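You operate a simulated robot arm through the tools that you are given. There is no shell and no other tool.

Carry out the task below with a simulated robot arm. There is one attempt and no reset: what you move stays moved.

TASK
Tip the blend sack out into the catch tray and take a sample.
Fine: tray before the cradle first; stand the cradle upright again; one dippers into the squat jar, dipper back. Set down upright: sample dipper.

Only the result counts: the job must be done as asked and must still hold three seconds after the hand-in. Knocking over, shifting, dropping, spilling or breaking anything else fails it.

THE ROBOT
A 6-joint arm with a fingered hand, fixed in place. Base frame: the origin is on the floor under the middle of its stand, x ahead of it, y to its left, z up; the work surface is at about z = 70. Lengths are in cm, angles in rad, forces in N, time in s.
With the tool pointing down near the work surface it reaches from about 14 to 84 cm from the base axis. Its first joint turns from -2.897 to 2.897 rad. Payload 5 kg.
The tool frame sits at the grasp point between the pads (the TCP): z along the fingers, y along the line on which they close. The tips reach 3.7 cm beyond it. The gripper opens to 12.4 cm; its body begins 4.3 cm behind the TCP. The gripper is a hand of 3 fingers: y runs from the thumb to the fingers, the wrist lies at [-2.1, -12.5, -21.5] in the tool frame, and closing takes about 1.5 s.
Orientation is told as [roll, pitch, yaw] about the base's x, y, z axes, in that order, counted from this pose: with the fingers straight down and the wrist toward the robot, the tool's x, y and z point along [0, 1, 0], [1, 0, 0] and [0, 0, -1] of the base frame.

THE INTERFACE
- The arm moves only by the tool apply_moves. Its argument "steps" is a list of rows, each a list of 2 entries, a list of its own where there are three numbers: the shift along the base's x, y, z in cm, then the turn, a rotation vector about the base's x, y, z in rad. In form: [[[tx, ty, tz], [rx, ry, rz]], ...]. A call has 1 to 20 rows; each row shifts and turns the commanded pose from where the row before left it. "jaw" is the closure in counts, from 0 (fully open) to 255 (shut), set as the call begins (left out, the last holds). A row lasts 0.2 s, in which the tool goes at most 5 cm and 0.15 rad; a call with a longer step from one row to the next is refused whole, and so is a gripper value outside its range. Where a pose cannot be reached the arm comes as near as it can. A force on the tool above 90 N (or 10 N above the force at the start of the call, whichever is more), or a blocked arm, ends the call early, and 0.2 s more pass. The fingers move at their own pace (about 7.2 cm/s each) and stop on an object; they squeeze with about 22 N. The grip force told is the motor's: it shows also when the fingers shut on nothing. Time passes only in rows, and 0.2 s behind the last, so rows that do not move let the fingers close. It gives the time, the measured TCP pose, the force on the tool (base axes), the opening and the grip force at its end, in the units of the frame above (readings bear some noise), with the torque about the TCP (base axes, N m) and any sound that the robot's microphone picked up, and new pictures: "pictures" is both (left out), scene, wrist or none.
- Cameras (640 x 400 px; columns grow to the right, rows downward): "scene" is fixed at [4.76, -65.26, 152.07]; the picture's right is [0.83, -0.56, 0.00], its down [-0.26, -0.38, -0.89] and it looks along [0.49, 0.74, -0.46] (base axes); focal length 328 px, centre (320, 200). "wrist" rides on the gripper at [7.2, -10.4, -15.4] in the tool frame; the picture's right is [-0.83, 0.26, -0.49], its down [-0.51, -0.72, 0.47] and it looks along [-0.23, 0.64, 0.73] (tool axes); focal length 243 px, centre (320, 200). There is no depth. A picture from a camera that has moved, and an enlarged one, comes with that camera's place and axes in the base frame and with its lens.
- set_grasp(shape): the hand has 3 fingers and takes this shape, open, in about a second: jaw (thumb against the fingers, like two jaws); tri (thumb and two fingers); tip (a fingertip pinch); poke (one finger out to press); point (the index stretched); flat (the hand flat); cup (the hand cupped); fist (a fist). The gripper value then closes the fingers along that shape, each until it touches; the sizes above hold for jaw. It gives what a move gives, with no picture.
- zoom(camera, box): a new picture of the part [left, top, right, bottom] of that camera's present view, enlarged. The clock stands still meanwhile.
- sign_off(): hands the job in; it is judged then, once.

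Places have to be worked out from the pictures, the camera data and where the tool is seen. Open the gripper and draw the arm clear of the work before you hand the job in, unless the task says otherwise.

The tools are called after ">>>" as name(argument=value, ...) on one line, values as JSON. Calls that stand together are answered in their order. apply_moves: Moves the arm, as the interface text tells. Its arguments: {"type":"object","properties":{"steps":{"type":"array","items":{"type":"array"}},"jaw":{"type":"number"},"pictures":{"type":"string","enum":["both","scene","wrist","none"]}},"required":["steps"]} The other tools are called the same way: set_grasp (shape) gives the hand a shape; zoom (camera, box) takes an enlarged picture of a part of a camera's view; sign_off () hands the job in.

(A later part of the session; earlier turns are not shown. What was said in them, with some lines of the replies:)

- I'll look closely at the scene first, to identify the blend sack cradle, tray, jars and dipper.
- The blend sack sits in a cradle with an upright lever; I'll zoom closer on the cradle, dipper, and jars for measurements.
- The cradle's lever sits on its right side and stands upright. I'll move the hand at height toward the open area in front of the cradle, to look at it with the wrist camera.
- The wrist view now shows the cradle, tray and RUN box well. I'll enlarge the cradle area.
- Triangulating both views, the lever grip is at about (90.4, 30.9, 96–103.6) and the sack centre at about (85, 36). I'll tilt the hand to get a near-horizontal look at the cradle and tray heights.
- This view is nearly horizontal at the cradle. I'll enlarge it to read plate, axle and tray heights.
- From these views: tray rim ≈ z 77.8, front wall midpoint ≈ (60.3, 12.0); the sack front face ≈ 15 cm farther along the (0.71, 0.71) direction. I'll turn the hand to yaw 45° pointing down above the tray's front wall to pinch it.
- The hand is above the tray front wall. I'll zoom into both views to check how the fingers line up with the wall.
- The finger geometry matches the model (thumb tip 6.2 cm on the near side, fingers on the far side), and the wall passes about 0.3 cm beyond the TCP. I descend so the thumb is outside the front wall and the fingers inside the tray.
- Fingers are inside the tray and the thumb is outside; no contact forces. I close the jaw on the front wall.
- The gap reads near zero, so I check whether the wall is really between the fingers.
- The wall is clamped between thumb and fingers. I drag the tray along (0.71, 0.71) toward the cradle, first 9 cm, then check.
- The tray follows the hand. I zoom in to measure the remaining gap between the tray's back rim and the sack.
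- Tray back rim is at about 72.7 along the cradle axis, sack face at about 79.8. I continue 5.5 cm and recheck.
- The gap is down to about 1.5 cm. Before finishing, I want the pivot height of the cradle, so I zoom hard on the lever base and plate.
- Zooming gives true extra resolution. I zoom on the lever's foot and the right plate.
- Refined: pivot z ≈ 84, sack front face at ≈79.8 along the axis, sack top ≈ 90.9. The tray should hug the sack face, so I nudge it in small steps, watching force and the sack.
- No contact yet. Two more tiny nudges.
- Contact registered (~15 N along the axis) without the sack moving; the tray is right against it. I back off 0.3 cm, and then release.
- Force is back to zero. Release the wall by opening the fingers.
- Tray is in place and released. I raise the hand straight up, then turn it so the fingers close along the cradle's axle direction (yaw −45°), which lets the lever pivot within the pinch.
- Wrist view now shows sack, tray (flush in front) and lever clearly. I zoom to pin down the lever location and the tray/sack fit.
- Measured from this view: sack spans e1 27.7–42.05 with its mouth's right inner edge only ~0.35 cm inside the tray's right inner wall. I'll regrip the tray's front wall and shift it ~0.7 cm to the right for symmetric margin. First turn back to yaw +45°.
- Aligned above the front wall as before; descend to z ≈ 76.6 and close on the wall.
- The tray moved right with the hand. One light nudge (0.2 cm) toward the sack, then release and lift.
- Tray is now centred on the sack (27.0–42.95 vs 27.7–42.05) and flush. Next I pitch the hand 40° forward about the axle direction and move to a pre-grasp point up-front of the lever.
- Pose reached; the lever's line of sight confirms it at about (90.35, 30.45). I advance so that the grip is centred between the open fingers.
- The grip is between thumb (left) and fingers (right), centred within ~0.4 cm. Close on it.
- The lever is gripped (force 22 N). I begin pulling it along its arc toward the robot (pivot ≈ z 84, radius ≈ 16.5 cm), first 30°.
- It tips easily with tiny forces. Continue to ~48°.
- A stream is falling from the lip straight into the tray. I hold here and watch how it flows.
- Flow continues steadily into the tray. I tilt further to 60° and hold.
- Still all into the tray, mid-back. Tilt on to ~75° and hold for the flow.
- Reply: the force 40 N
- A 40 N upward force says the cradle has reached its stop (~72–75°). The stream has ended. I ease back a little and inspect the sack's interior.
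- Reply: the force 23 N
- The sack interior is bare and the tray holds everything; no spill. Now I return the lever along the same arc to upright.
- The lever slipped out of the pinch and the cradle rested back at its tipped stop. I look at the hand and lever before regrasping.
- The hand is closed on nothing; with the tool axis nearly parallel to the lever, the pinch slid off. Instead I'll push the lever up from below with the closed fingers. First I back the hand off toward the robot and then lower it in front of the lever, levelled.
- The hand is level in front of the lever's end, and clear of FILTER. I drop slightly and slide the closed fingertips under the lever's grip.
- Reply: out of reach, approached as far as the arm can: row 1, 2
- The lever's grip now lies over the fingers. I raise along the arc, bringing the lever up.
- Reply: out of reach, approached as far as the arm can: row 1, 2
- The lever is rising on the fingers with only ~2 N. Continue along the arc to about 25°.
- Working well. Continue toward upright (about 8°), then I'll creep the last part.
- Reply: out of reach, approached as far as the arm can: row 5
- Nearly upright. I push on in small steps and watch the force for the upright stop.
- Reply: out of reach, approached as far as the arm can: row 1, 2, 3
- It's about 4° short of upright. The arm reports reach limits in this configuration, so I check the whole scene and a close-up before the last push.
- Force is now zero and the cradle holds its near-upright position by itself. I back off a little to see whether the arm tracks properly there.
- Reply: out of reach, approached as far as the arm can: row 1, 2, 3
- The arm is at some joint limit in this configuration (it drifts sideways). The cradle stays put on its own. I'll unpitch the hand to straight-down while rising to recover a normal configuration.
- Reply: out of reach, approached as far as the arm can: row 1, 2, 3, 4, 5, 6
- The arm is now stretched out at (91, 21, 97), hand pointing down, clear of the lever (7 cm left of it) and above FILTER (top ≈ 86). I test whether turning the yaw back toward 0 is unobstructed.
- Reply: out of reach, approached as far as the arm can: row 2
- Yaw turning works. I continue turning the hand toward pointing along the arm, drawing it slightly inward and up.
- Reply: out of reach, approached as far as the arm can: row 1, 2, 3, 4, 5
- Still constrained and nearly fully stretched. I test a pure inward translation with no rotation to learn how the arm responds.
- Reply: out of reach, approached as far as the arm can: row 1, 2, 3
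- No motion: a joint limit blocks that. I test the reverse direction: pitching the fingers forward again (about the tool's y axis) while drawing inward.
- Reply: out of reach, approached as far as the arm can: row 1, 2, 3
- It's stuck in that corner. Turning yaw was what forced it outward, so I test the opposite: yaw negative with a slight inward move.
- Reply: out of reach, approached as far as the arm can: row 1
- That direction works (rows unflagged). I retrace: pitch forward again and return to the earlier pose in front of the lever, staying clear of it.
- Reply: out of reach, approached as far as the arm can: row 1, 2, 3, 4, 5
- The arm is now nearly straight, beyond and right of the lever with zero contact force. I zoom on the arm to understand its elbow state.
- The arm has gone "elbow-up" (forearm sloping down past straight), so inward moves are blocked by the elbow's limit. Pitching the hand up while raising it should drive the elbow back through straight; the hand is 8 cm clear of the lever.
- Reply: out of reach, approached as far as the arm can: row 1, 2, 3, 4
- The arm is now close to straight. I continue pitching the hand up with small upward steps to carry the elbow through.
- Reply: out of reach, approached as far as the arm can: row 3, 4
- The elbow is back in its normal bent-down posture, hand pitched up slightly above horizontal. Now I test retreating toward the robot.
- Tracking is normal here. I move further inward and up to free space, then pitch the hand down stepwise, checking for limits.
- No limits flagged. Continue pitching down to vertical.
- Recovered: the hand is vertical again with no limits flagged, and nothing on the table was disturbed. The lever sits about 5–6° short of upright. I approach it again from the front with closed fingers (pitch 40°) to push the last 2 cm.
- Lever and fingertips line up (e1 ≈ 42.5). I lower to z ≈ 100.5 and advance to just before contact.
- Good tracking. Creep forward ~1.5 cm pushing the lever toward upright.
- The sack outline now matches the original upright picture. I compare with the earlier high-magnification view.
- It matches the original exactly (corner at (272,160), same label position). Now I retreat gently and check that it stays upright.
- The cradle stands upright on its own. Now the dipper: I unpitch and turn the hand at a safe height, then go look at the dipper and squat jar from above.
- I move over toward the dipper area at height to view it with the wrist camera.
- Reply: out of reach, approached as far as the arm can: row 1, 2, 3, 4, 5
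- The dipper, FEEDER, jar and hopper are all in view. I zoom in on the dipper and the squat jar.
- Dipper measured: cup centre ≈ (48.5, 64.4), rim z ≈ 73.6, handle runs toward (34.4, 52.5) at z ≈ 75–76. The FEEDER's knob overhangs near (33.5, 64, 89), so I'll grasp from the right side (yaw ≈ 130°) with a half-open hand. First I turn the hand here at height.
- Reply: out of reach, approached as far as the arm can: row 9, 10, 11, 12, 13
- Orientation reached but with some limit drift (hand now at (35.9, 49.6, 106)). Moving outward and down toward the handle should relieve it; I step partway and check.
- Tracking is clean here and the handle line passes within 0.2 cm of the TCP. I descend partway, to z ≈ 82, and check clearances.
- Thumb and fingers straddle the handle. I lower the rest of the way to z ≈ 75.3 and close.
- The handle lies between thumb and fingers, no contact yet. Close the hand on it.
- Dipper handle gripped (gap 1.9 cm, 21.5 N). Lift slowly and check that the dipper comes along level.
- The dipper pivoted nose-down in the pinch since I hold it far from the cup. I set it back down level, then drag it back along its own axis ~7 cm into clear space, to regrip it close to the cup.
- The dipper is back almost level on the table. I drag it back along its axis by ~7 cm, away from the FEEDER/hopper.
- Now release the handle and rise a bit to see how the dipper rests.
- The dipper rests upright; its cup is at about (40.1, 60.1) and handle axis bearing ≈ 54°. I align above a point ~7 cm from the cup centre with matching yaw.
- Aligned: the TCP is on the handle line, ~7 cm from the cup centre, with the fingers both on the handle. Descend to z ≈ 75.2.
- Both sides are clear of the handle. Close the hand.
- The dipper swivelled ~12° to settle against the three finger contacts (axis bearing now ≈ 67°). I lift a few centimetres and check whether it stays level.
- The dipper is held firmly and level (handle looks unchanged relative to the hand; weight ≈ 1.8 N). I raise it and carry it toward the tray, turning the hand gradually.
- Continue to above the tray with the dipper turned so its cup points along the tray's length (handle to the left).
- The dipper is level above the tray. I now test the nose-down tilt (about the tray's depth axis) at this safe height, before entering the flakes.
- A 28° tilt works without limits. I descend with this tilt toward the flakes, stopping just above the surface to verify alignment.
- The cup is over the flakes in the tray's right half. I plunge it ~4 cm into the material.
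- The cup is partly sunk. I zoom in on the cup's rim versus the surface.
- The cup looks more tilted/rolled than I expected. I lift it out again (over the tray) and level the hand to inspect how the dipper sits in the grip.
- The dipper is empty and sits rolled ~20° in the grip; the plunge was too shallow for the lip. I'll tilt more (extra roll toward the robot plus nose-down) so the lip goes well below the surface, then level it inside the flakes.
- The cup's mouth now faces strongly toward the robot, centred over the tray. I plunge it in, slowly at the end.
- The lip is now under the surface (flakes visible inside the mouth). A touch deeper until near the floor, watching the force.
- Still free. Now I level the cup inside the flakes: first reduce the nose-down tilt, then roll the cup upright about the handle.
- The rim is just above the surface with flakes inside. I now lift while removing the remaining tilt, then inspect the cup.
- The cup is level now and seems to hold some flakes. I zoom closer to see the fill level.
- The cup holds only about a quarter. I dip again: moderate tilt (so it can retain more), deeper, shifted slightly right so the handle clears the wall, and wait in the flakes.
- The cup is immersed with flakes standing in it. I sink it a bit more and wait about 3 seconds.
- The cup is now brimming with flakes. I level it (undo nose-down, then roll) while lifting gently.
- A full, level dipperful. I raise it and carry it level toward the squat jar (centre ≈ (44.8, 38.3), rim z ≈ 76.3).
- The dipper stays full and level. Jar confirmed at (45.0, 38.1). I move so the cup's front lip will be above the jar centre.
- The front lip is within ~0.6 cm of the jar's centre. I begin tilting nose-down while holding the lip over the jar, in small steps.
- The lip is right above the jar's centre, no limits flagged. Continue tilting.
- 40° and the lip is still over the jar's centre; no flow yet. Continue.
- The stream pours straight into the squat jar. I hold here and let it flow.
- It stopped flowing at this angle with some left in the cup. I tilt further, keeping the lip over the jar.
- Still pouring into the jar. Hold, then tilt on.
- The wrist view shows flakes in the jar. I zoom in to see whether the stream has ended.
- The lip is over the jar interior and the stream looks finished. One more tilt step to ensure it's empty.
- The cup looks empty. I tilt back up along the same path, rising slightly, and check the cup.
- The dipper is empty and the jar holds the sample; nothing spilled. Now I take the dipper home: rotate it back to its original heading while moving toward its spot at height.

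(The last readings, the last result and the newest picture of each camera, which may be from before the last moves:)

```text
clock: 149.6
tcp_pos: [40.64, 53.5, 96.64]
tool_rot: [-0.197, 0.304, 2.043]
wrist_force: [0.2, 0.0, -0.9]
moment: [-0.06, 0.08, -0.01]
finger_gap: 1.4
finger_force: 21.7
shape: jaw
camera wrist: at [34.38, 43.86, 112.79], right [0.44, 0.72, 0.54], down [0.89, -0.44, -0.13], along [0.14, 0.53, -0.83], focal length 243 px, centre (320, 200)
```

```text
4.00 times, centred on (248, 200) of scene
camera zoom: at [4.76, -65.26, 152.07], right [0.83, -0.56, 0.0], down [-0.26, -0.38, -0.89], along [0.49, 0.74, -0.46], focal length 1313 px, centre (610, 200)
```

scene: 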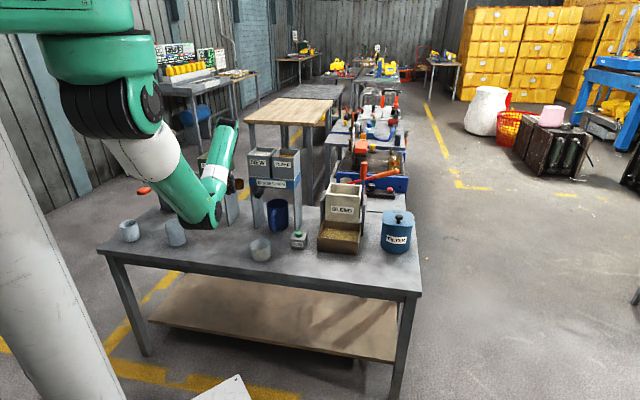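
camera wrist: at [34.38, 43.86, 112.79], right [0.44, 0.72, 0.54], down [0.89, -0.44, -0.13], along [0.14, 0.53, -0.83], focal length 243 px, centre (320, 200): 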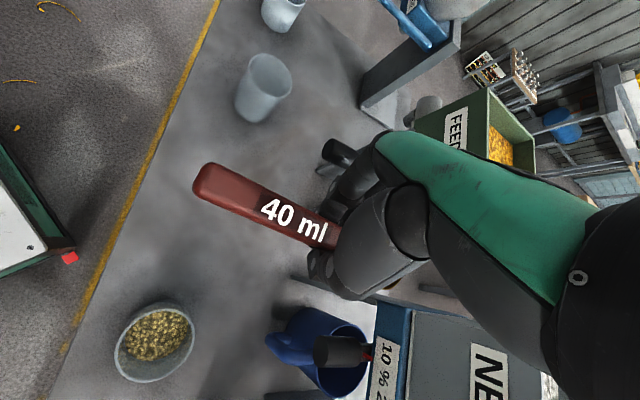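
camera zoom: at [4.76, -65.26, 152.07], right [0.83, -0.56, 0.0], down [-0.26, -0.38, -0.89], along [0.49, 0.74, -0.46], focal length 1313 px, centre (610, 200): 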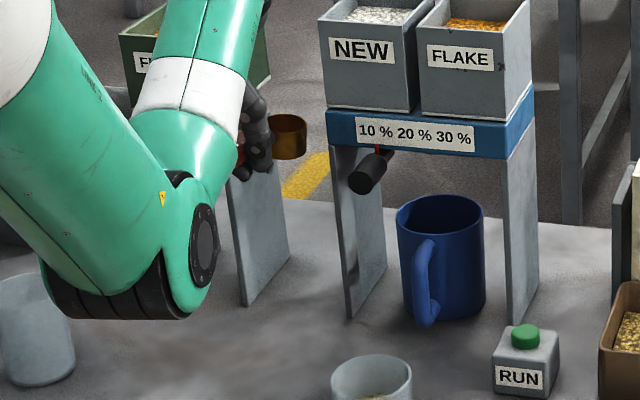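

Unflagged, heading restored (axis bearing ≈ 40°). I move over the home spot and start descending.

>>> apply_moves(steps=[[[0.3, 1.7, 0], [0, 0, 0.01]], [[0.3, 1.7, 0], [0, 0, 0.01]], [[0.3, 1.7, -1], [0, 0, 0.01]], [[0, 0, -4], [0, 0, 0]], [[0, 0, -4], [0, 0, 0]], [[0, 0, -3], [0, 0, 0]], [[0, 0, 0], [0, 0, 0]]], pictures="both")

>>> zoom(camera="scene", box=[195, 160, 300, 260])

```text
clock: 151.2
tcp_pos: [41.54, 58.71, 84.49]
tool_rot: [-0.198, 0.303, 2.07]
wrist_force: [0.5, 0.4, -1.3]
moment: [-0.07, 0.07, -0.03]
finger_gap: 1.4
finger_force: 21.5
shape: jaw
camera wrist: at [35.56, 48.8, 100.79], right [0.42, 0.73, 0.54], down [0.9, -0.42, -0.13], along [0.13, 0.54, -0.83], focal length 243 px, centre (320, 200)
```

scene: 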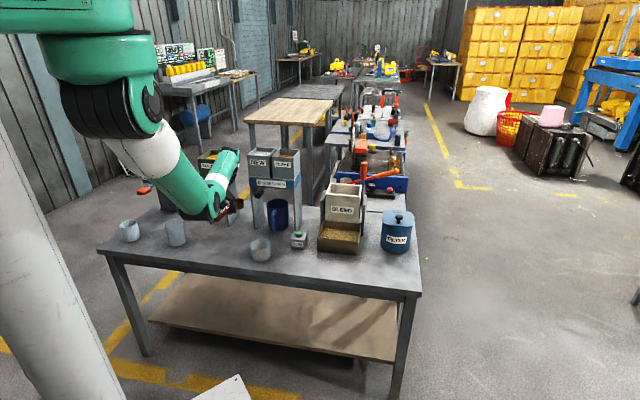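
wrist: 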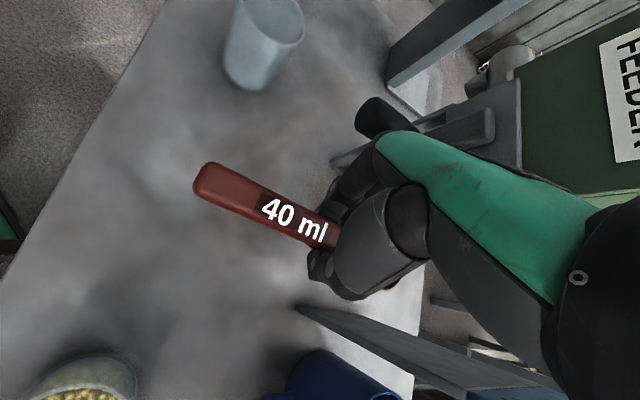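

```text
4.00 times, centred on (248, 210) of scene
camera zoom: at [4.76, -65.26, 152.07], right [0.83, -0.56, 0.0], down [-0.26, -0.38, -0.89], along [0.49, 0.74, -0.46], focal length 1313 px, centre (610, 160)
```

zoom: 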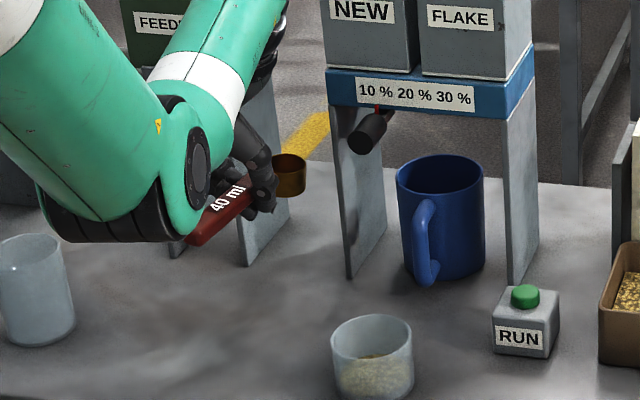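

Clear of the FEEDER knob and hopper. I lower toward the table, slowing at the end.

>>> apply_moves(steps=[[[0, 0, -3], [0, 0, 0]], [[0, 0, -2.5], [0, 0, 0]], [[0, 0, -1.5], [0, 0, 0]], [[0, 0, -1], [0, 0, 0]], [[0, 0, 0], [0, 0, 0]]], pictures="none")

>>> zoom(camera="scene", box=[220, 190, 280, 240])

```text
clock: 152.4
tcp_pos: [41.7, 58.66, 76.6]
tool_rot: [-0.197, 0.303, 2.07]
wrist_force: [-1.1, -0.1, -1.8]
moment: [-0.07, 0.04, -0.01]
finger_gap: 1.41
finger_force: 22.2
shape: jaw
```

```text
8.00 times, centred on (250, 215) of scene
camera zoom: at [4.76, -65.26, 152.07], right [0.83, -0.56, 0.0], down [-0.26, -0.38, -0.89], along [0.49, 0.74, -0.46], focal length 2626 px, centre (880, 80)
```

zoom: 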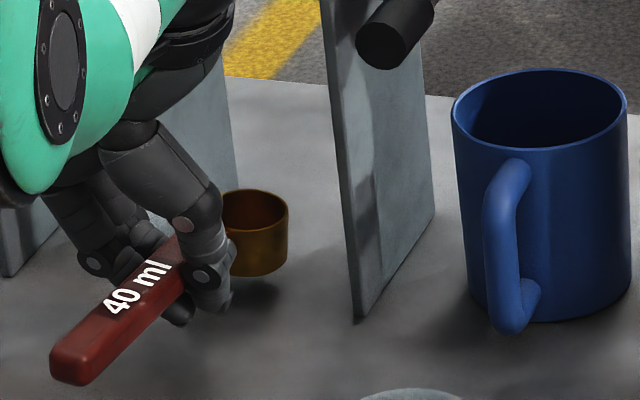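

The cup is ~1 cm above the table, practically at its original spot. Lower in small steps until it touches.

>>> apply_moves(steps=[[[0, 0, -0.5], [0, 0, 0]], [[0, 0, -0.4], [0, 0, 0]], [[0, 0, 0], [0, 0, 0]]], pictures="none")

>>> apply_moves(steps=[[[0, 0, -0.3], [0, 0, 0]], [[0, 0, 0], [0, 0, 0]]], pictures="none")

>>> zoom(camera="scene", box=[220, 190, 280, 240])

```text
clock: 153.2
tcp_pos: [41.52, 58.71, 75.73]
tool_rot: [-0.198, 0.303, 2.071]
wrist_force: [0.0, -0.3, -1.3]
moment: [-0.06, 0.06, 0.0]
finger_gap: 1.38
finger_force: 22.0
shape: jaw
```

```text
clock: 153.8
tcp_pos: [41.64, 58.7, 75.46]
tool_rot: [-0.198, 0.304, 2.069]
wrist_force: [0.8, 0.5, -1.4]
moment: [-0.04, 0.03, -0.04]
finger_gap: 1.37
finger_force: 21.8
shape: jaw
```

```text
8.00 times, centred on (250, 215) of scene
camera zoom: at [4.76, -65.26, 152.07], right [0.83, -0.56, 0.0], down [-0.26, -0.38, -0.89], along [0.49, 0.74, -0.46], focal length 2626 px, centre (880, 80)
```

zoom: 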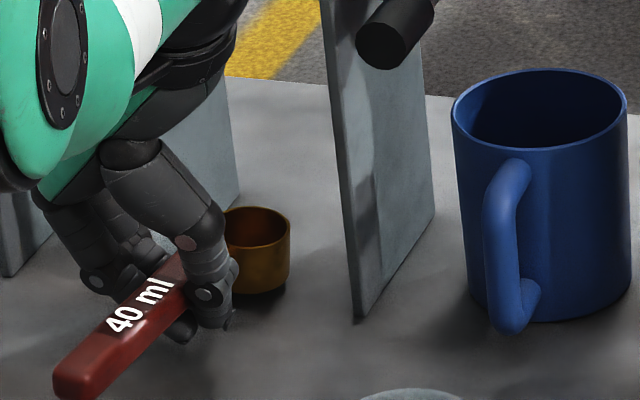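

Almost down. Two more small steps.

>>> apply_moves(steps=[[[0, 0, -0.2], [0, 0, 0]], [[0, 0, 0], [0, 0, 0]]], pictures="none")

>>> apply_moves(steps=[[[0, 0, -0.2], [0, 0, 0]], [[0, 0, 0], [0, 0, 0]]], pictures="none")

>>> zoom(camera="scene", box=[230, 195, 270, 235])

```text
clock: 154.4
tcp_pos: [41.55, 58.69, 75.24]
tool_rot: [-0.197, 0.304, 2.07]
wrist_force: [-0.5, -0.6, -1.8]
moment: [-0.05, 0.04, 0.01]
finger_gap: 1.4
finger_force: 21.9
shape: jaw
```

```text
clock: 155.0
tcp_pos: [41.51, 58.75, 74.99]
tool_rot: [-0.197, 0.303, 2.07]
wrist_force: [0.7, -0.2, -1.3]
moment: [-0.05, 0.07, 0.02]
finger_gap: 1.4
finger_force: 21.5
shape: jaw
```

```text
10.00 times, centred on (250, 215) of scene
camera zoom: at [4.76, -65.26, 152.07], right [0.83, -0.56, 0.0], down [-0.26, -0.38, -0.89], along [0.49, 0.74, -0.46], focal length 3283 px, centre (1020, 50)
```

zoom: 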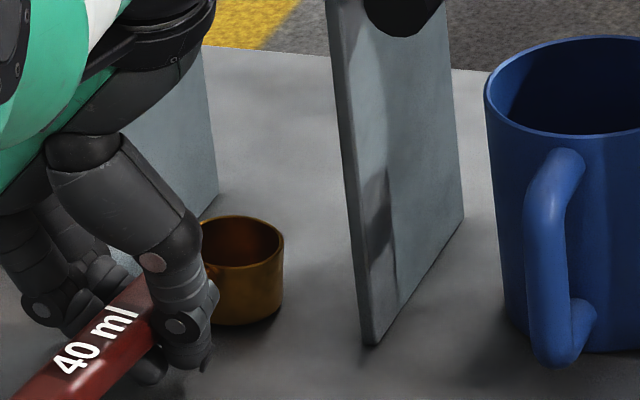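

Still hanging free by a few millimetres. Continue lowering by 2 mm steps.

>>> apply_moves(steps=[[[0, 0, -0.2], [0, 0, 0]], [[0, 0, 0], [0, 0, 0]]], pictures="none")

>>> apply_moves(steps=[[[0, 0, -0.2], [0, 0, 0]], [[0, 0, 0], [0, 0, 0]]], pictures="none")

>>> zoom(camera="scene", box=[230, 195, 270, 235])

```text
clock: 155.6
tcp_pos: [41.66, 58.63, 74.86]
tool_rot: [-0.197, 0.302, 2.07]
wrist_force: [0.7, -0.5, -1.9]
moment: [-0.1, 0.05, 0.0]
finger_gap: 1.42
finger_force: 22.0
shape: jaw
```

```text
clock: 156.2
tcp_pos: [41.54, 58.64, 74.63]
tool_rot: [-0.198, 0.303, 2.071]
wrist_force: [-0.3, -0.9, -0.4]
moment: [0.0, 0.01, -0.03]
finger_gap: 1.4
finger_force: 22.2
shape: jaw
```

```text
10.00 times, centred on (250, 215) of scene
camera zoom: at [4.76, -65.26, 152.07], right [0.83, -0.56, 0.0], down [-0.26, -0.38, -0.89], along [0.49, 0.74, -0.46], focal length 3283 px, centre (1020, 50)
```

zoom: 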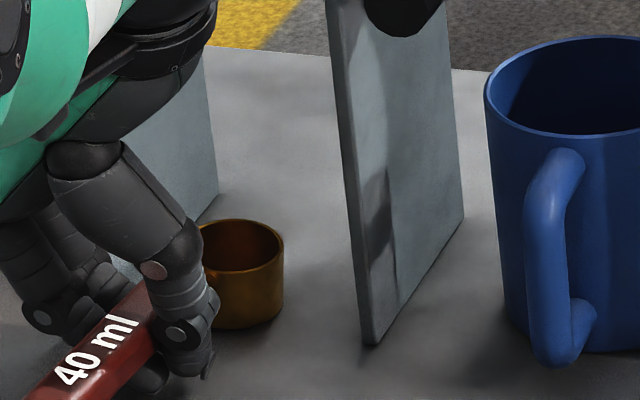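

The table now carries the cup (force near zero). Open the hand gently to about 7 cm.

>>> apply_moves(steps=[[[0, 0, 0], [0, 0, 0]], [[0, 0, 0], [0, 0, 0]], [[0, 0, 0], [0, 0, 0]], [[0, 0, 0], [0, 0, 0]], [[0, 0, 0], [0, 0, 0]]], jaw=110, pictures="wrist")

>>> zoom(camera="scene", box=[215, 190, 275, 240])

```text
clock: 157.4
tcp_pos: [41.67, 58.65, 74.9]
tool_rot: [-0.2, 0.302, 2.069]
wrist_force: [1.2, 0.4, 19.2]
moment: [0.31, 0.21, 0.01]
finger_gap: 6.59
finger_force: 0.1
shape: jaw
camera wrist: at [35.6, 48.83, 90.93], right [0.42, 0.73, 0.54], down [0.9, -0.42, -0.13], along [0.13, 0.54, -0.83], focal length 243 px, centre (320, 200)
```

wrist: 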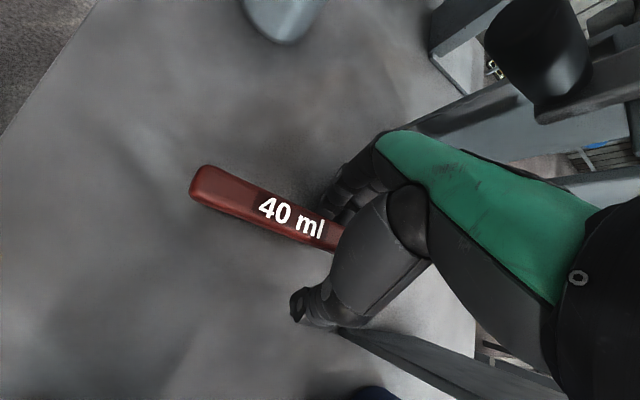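

```text
8.00 times, centred on (245, 215) of scene
camera zoom: at [4.76, -65.26, 152.07], right [0.83, -0.56, 0.0], down [-0.26, -0.38, -0.89], along [0.49, 0.74, -0.46], focal length 2626 px, centre (920, 80)
```

zoom: 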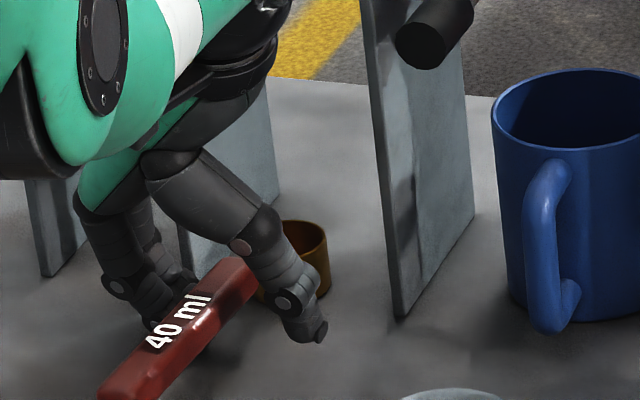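

The open left fingers press on the table (19 N) because the hand is leaning; the dipper stands level. I rise straight up slowly.

>>> apply_moves(steps=[[[0, 0, 0.6], [0, 0, 0]], [[0, 0, 0.8], [0, 0, 0]], [[0, 0, 1], [0, 0, 0]], [[0, 0, 0], [0, 0, 0]]], pictures="none")

>>> zoom(camera="scene", box=[215, 190, 275, 240])

```text
clock: 158.4
tcp_pos: [41.57, 58.63, 76.96]
tool_rot: [-0.198, 0.302, 2.069]
wrist_force: [0.1, -0.5, -0.6]
moment: [-0.01, -0.03, -0.01]
finger_gap: 7.03
finger_force: 0.1
shape: jaw
```

```text
8.00 times, centred on (245, 215) of scene
camera zoom: at [4.76, -65.26, 152.07], right [0.83, -0.56, 0.0], down [-0.26, -0.38, -0.89], along [0.49, 0.74, -0.46], focal length 2626 px, centre (920, 80)
```

zoom: 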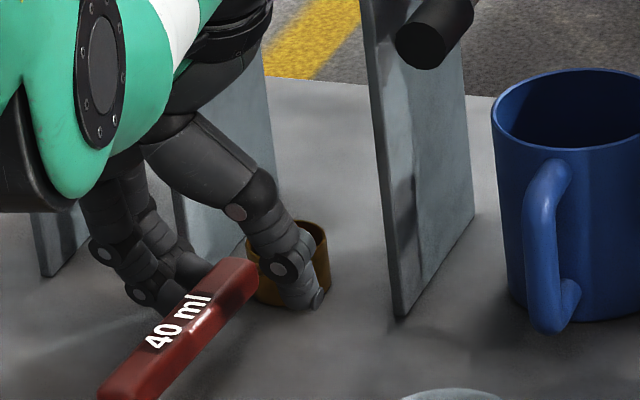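

The left fingertips are close beside the handle. I shift the hand slightly left (0.7 cm) away from the handle and keep rising.

>>> apply_moves(steps=[[[-0.4, 0.5, 0], [0, 0, 0]], [[0, 0, 0.8], [0, 0, 0]], [[0, 0, 1], [0, 0, 0]], [[0, 0, 1.5], [0, 0, 0]], [[0, 0, 2], [0, 0, 0]], [[0, 0, 0], [0, 0, 0]]], pictures="wrist")

>>> zoom(camera="scene", box=[215, 190, 275, 240])

```text
clock: 159.8
tcp_pos: [40.96, 59.09, 82.31]
tool_rot: [-0.197, 0.304, 2.07]
wrist_force: [-0.5, -0.4, -0.1]
moment: [-0.04, 0.0, 0.01]
finger_gap: 7.01
finger_force: 0.1
shape: jaw
camera wrist: at [35.09, 49.25, 98.51], right [0.42, 0.73, 0.54], down [0.9, -0.42, -0.13], along [0.13, 0.54, -0.83], focal length 243 px, centre (320, 200)
```

wrist: 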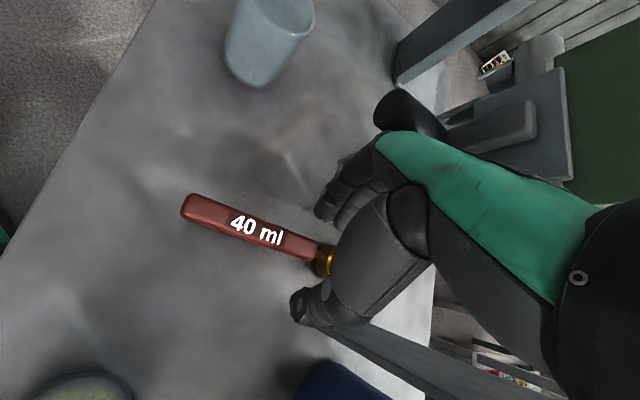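

```text
8.00 times, centred on (245, 215) of scene
camera zoom: at [4.76, -65.26, 152.07], right [0.83, -0.56, 0.0], down [-0.26, -0.38, -0.89], along [0.49, 0.74, -0.46], focal length 2626 px, centre (920, 80)
```

zoom: 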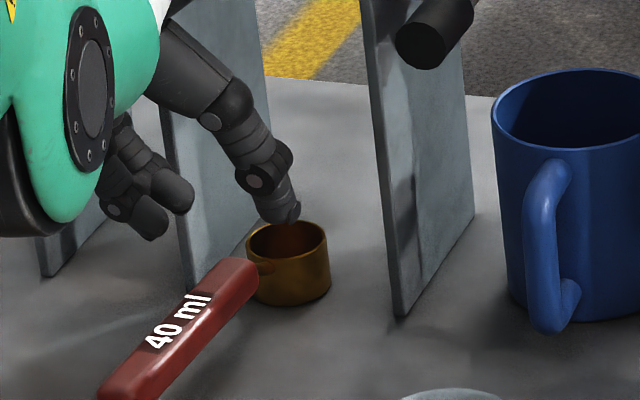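

The dipper stands upright about 1.4 cm from its original place with the same heading. I retreat up and toward the robot, away from the FEEDER knob.

>>> apply_moves(steps=[[[0.1, -0.6, 1.5], [0, 0, 0]], [[0.1, -0.8, 2], [0, 0, 0]], [[0.1, -1, 2.5], [0, 0, 0]], [[0.1, -1, 3], [0, 0, 0]], [[0.1, -1, 3], [0, 0, 0]], [[0.1, -1, 3], [0, 0, 0]], [[0, 0, 0], [0, 0, 0]]], pictures="both")

>>> zoom(camera="scene", box=[205, 185, 305, 265])

```text
clock: 161.4
tcp_pos: [41.7, 53.77, 97.32]
tool_rot: [-0.198, 0.304, 2.068]
wrist_force: [-1.2, 0.6, -0.1]
moment: [0.0, -0.03, 0.0]
finger_gap: 7.01
finger_force: 0.0
shape: jaw
camera wrist: at [35.81, 43.83, 113.53], right [0.42, 0.73, 0.54], down [0.9, -0.42, -0.13], along [0.13, 0.54, -0.83], focal length 243 px, centre (320, 200)
```

scene: 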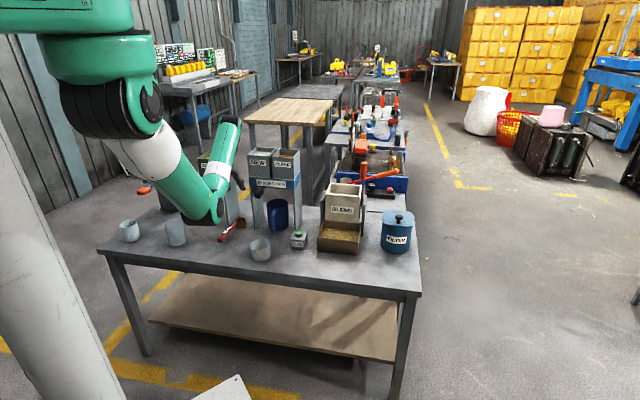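
wrist: 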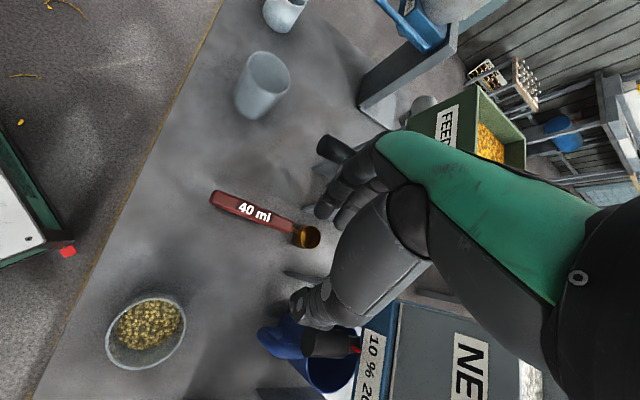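

```text
5.00 times, centred on (255, 225) of scene
camera zoom: at [4.76, -65.26, 152.07], right [0.83, -0.56, 0.0], down [-0.26, -0.38, -0.89], along [0.49, 0.74, -0.46], focal length 1641 px, centre (645, 75)
```

zoom: 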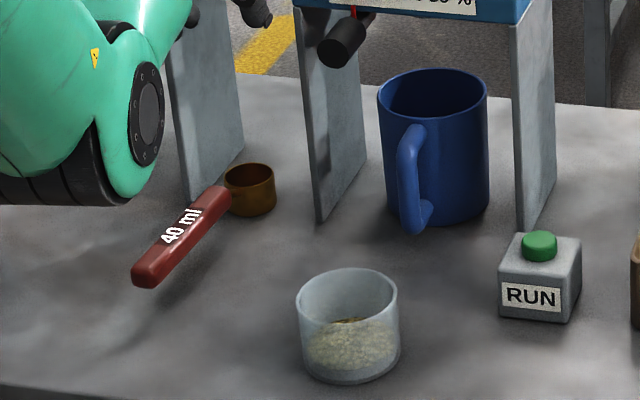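

Everything is in place: dipper upright at home, sample in the squat jar. I withdraw the arm to open space, turning the hand back.

>>> apply_moves(steps=[[[0.9, -2.3, 1.1], [0, 0, -0.14]], [[0.9, -2.3, 1.1], [0, 0, -0.14]], [[0.9, -2.3, 1.1], [0, 0, -0.14]], [[0.9, -2.3, 1.1], [0, 0, -0.14]], [[0.9, -2.3, 1.1], [0, 0, -0.14]], [[0.9, -2.3, 1.1], [0, 0, -0.14]], [[0.9, -2.3, 1.1], [0, 0, -0.14]], [[0.9, -2.3, 1.1], [0, 0, -0.14]], [[0.9, -2.3, 1], [0, 0, -0.14]], [[0.9, -2.3, 1], [0, 0, -0.14]], [[0.9, -2.3, 1], [0, 0, -0.14]], [[0, 0, 0], [0.082, -0.082, 0]], [[0, 0, 0], [0.082, -0.082, 0]], [[0, 0, 0], [0.082, -0.082, 0]], [[0, 0, 0], [0, 0, 0]]], pictures="both")

```text
clock: 164.6
tcp_pos: [53.94, 29.76, 104.17]
tool_rot: [-0.113, -0.035, 0.542]
wrist_force: [-1.1, 0.6, 0.2]
moment: [-0.01, -0.02, 0.02]
finger_gap: 7.02
finger_force: 0.0
shape: jaw
out of reach, approached as far as the arm can: row 8, 9, 10, 11
camera wrist: at [40.2, 31.87, 118.41], right [0.6, -0.54, 0.59], down [-0.32, -0.84, -0.44], along [0.73, 0.08, -0.68], focal length 243 px, centre (320, 200)
```

scene: 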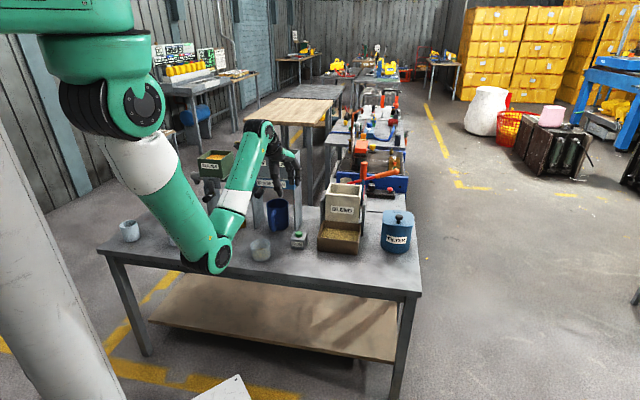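
wrist: 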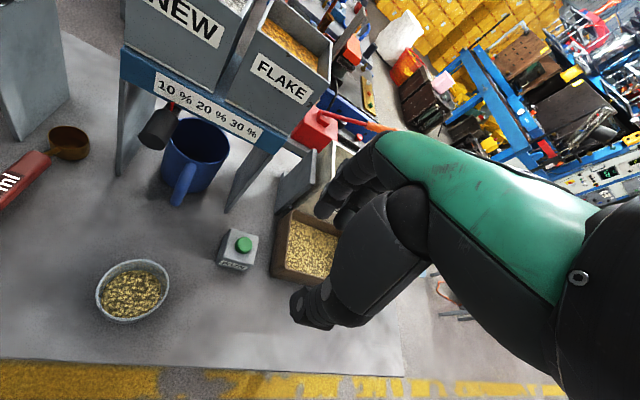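

The arm is clear. I open the hand fully, lift a little more, and do a final inspection of all parts.

>>> apply_moves(steps=[[[0.5, -1.5, 1.5], [0, 0, 0]], [[0.5, -1.5, 1.5], [0, 0, 0]], [[0.5, -1.5, 1.5], [0, 0, 0]], [[0, 0, 0], [0, 0, 0]], [[0, 0, 0], [0, 0, 0]]], jaw=0, pictures="scene")

>>> zoom(camera="scene", box=[305, 150, 425, 250])

>>> zoom(camera="scene", box=[205, 185, 305, 265])

>>> zoom(camera="wrist", box=[0, 80, 340, 340])

```text
clock: 165.8
tcp_pos: [55.57, 25.28, 108.63]
tool_rot: [-0.111, -0.035, 0.544]
wrist_force: [0.2, 0.0, -0.2]
moment: [0.01, -0.01, 0.0]
finger_gap: 12.35
finger_force: 0.0
shape: jaw
```

scene: 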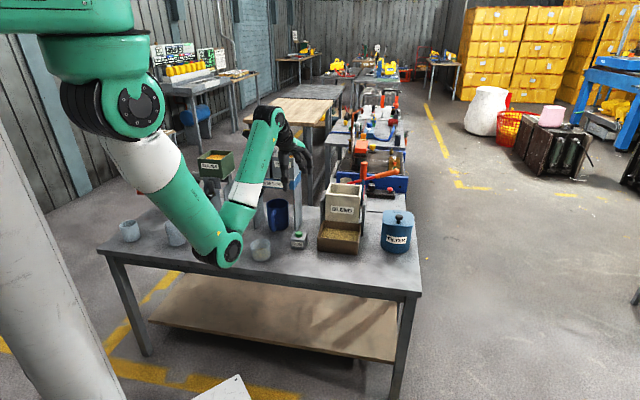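

```text
4.00 times, centred on (365, 200) of scene
camera zoom: at [4.76, -65.26, 152.07], right [0.83, -0.56, 0.0], down [-0.26, -0.38, -0.89], along [0.49, 0.74, -0.46], focal length 1313 px, centre (140, 200)
```

zoom: 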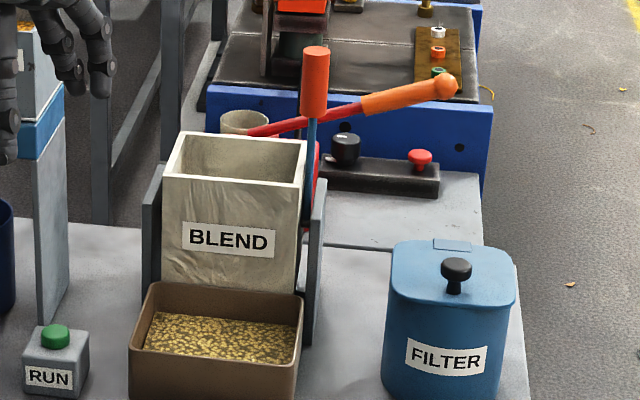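

```text
5.00 times, centred on (255, 225) of scene
camera zoom: at [4.76, -65.26, 152.07], right [0.83, -0.56, 0.0], down [-0.26, -0.38, -0.89], along [0.49, 0.74, -0.46], focal length 1641 px, centre (645, 75)
```

zoom: 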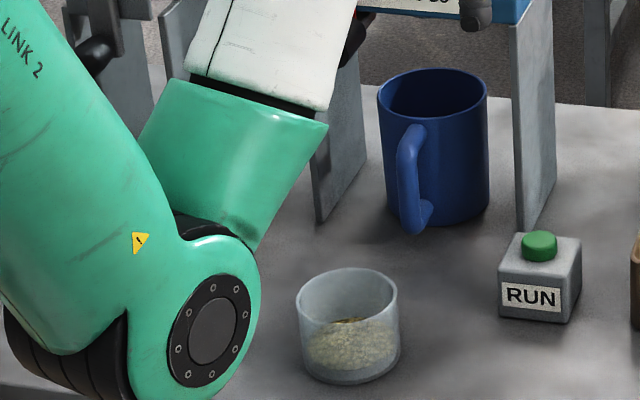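

```text
1.54 times, centred on (170, 210) of wrist
camera zoom: at [41.76, 27.42, 122.92], right [0.6, -0.54, 0.59], down [-0.32, -0.84, -0.44], along [0.73, 0.08, -0.68], focal length 373 px, centre (551, 185)
```

zoom: 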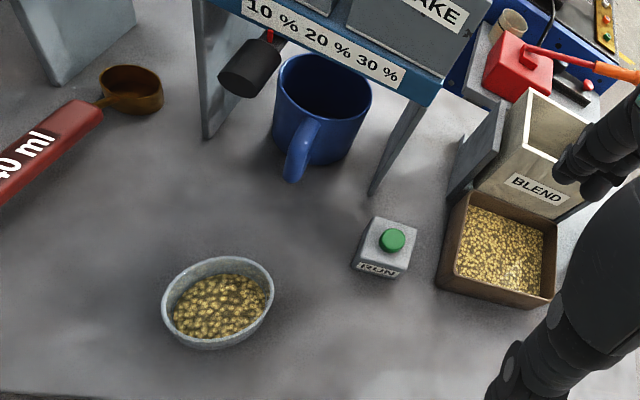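

Final check:
- The cradle is upright.
- The tray in front of it holds the blend.
- The squat jar holds one dipperful.
- The dipper is empty and upright at its place.
- RUN, the mug, FILTER and the other jars are undisturbed.
- The hand is open and clear.

I hand the job in.

>>> sign_off()

```text
The job is handed in.
```

The job is done and handed in. The blend sack is tipped out into the catch tray, and a one-dipper sample is in the squat jar.

- **Tray:** I moved it up against the front of the cradle before tipping. All of the visible pour landed inside it, and I saw nothing spilled on the table.
- **Cradle:** The lever slipped from the hand on the first try at standing it back up. I pushed it upright from below and the front instead, and it now matches its starting position.
- **Sample:** The first two dips did not fill the dipper: one came up empty and one about a quarter full. The third filled it, and I poured that one dipperful into the squat jar, leaving the dipper empty.
- **Dipper:** It is set down upright, about 1.4 cm from where it started, on nearly the same heading.

RUN, the mug, FILTER, the hopper, the feeder and the other two jars were not touched as far as the pictures show. The hand is open and clear of the work.
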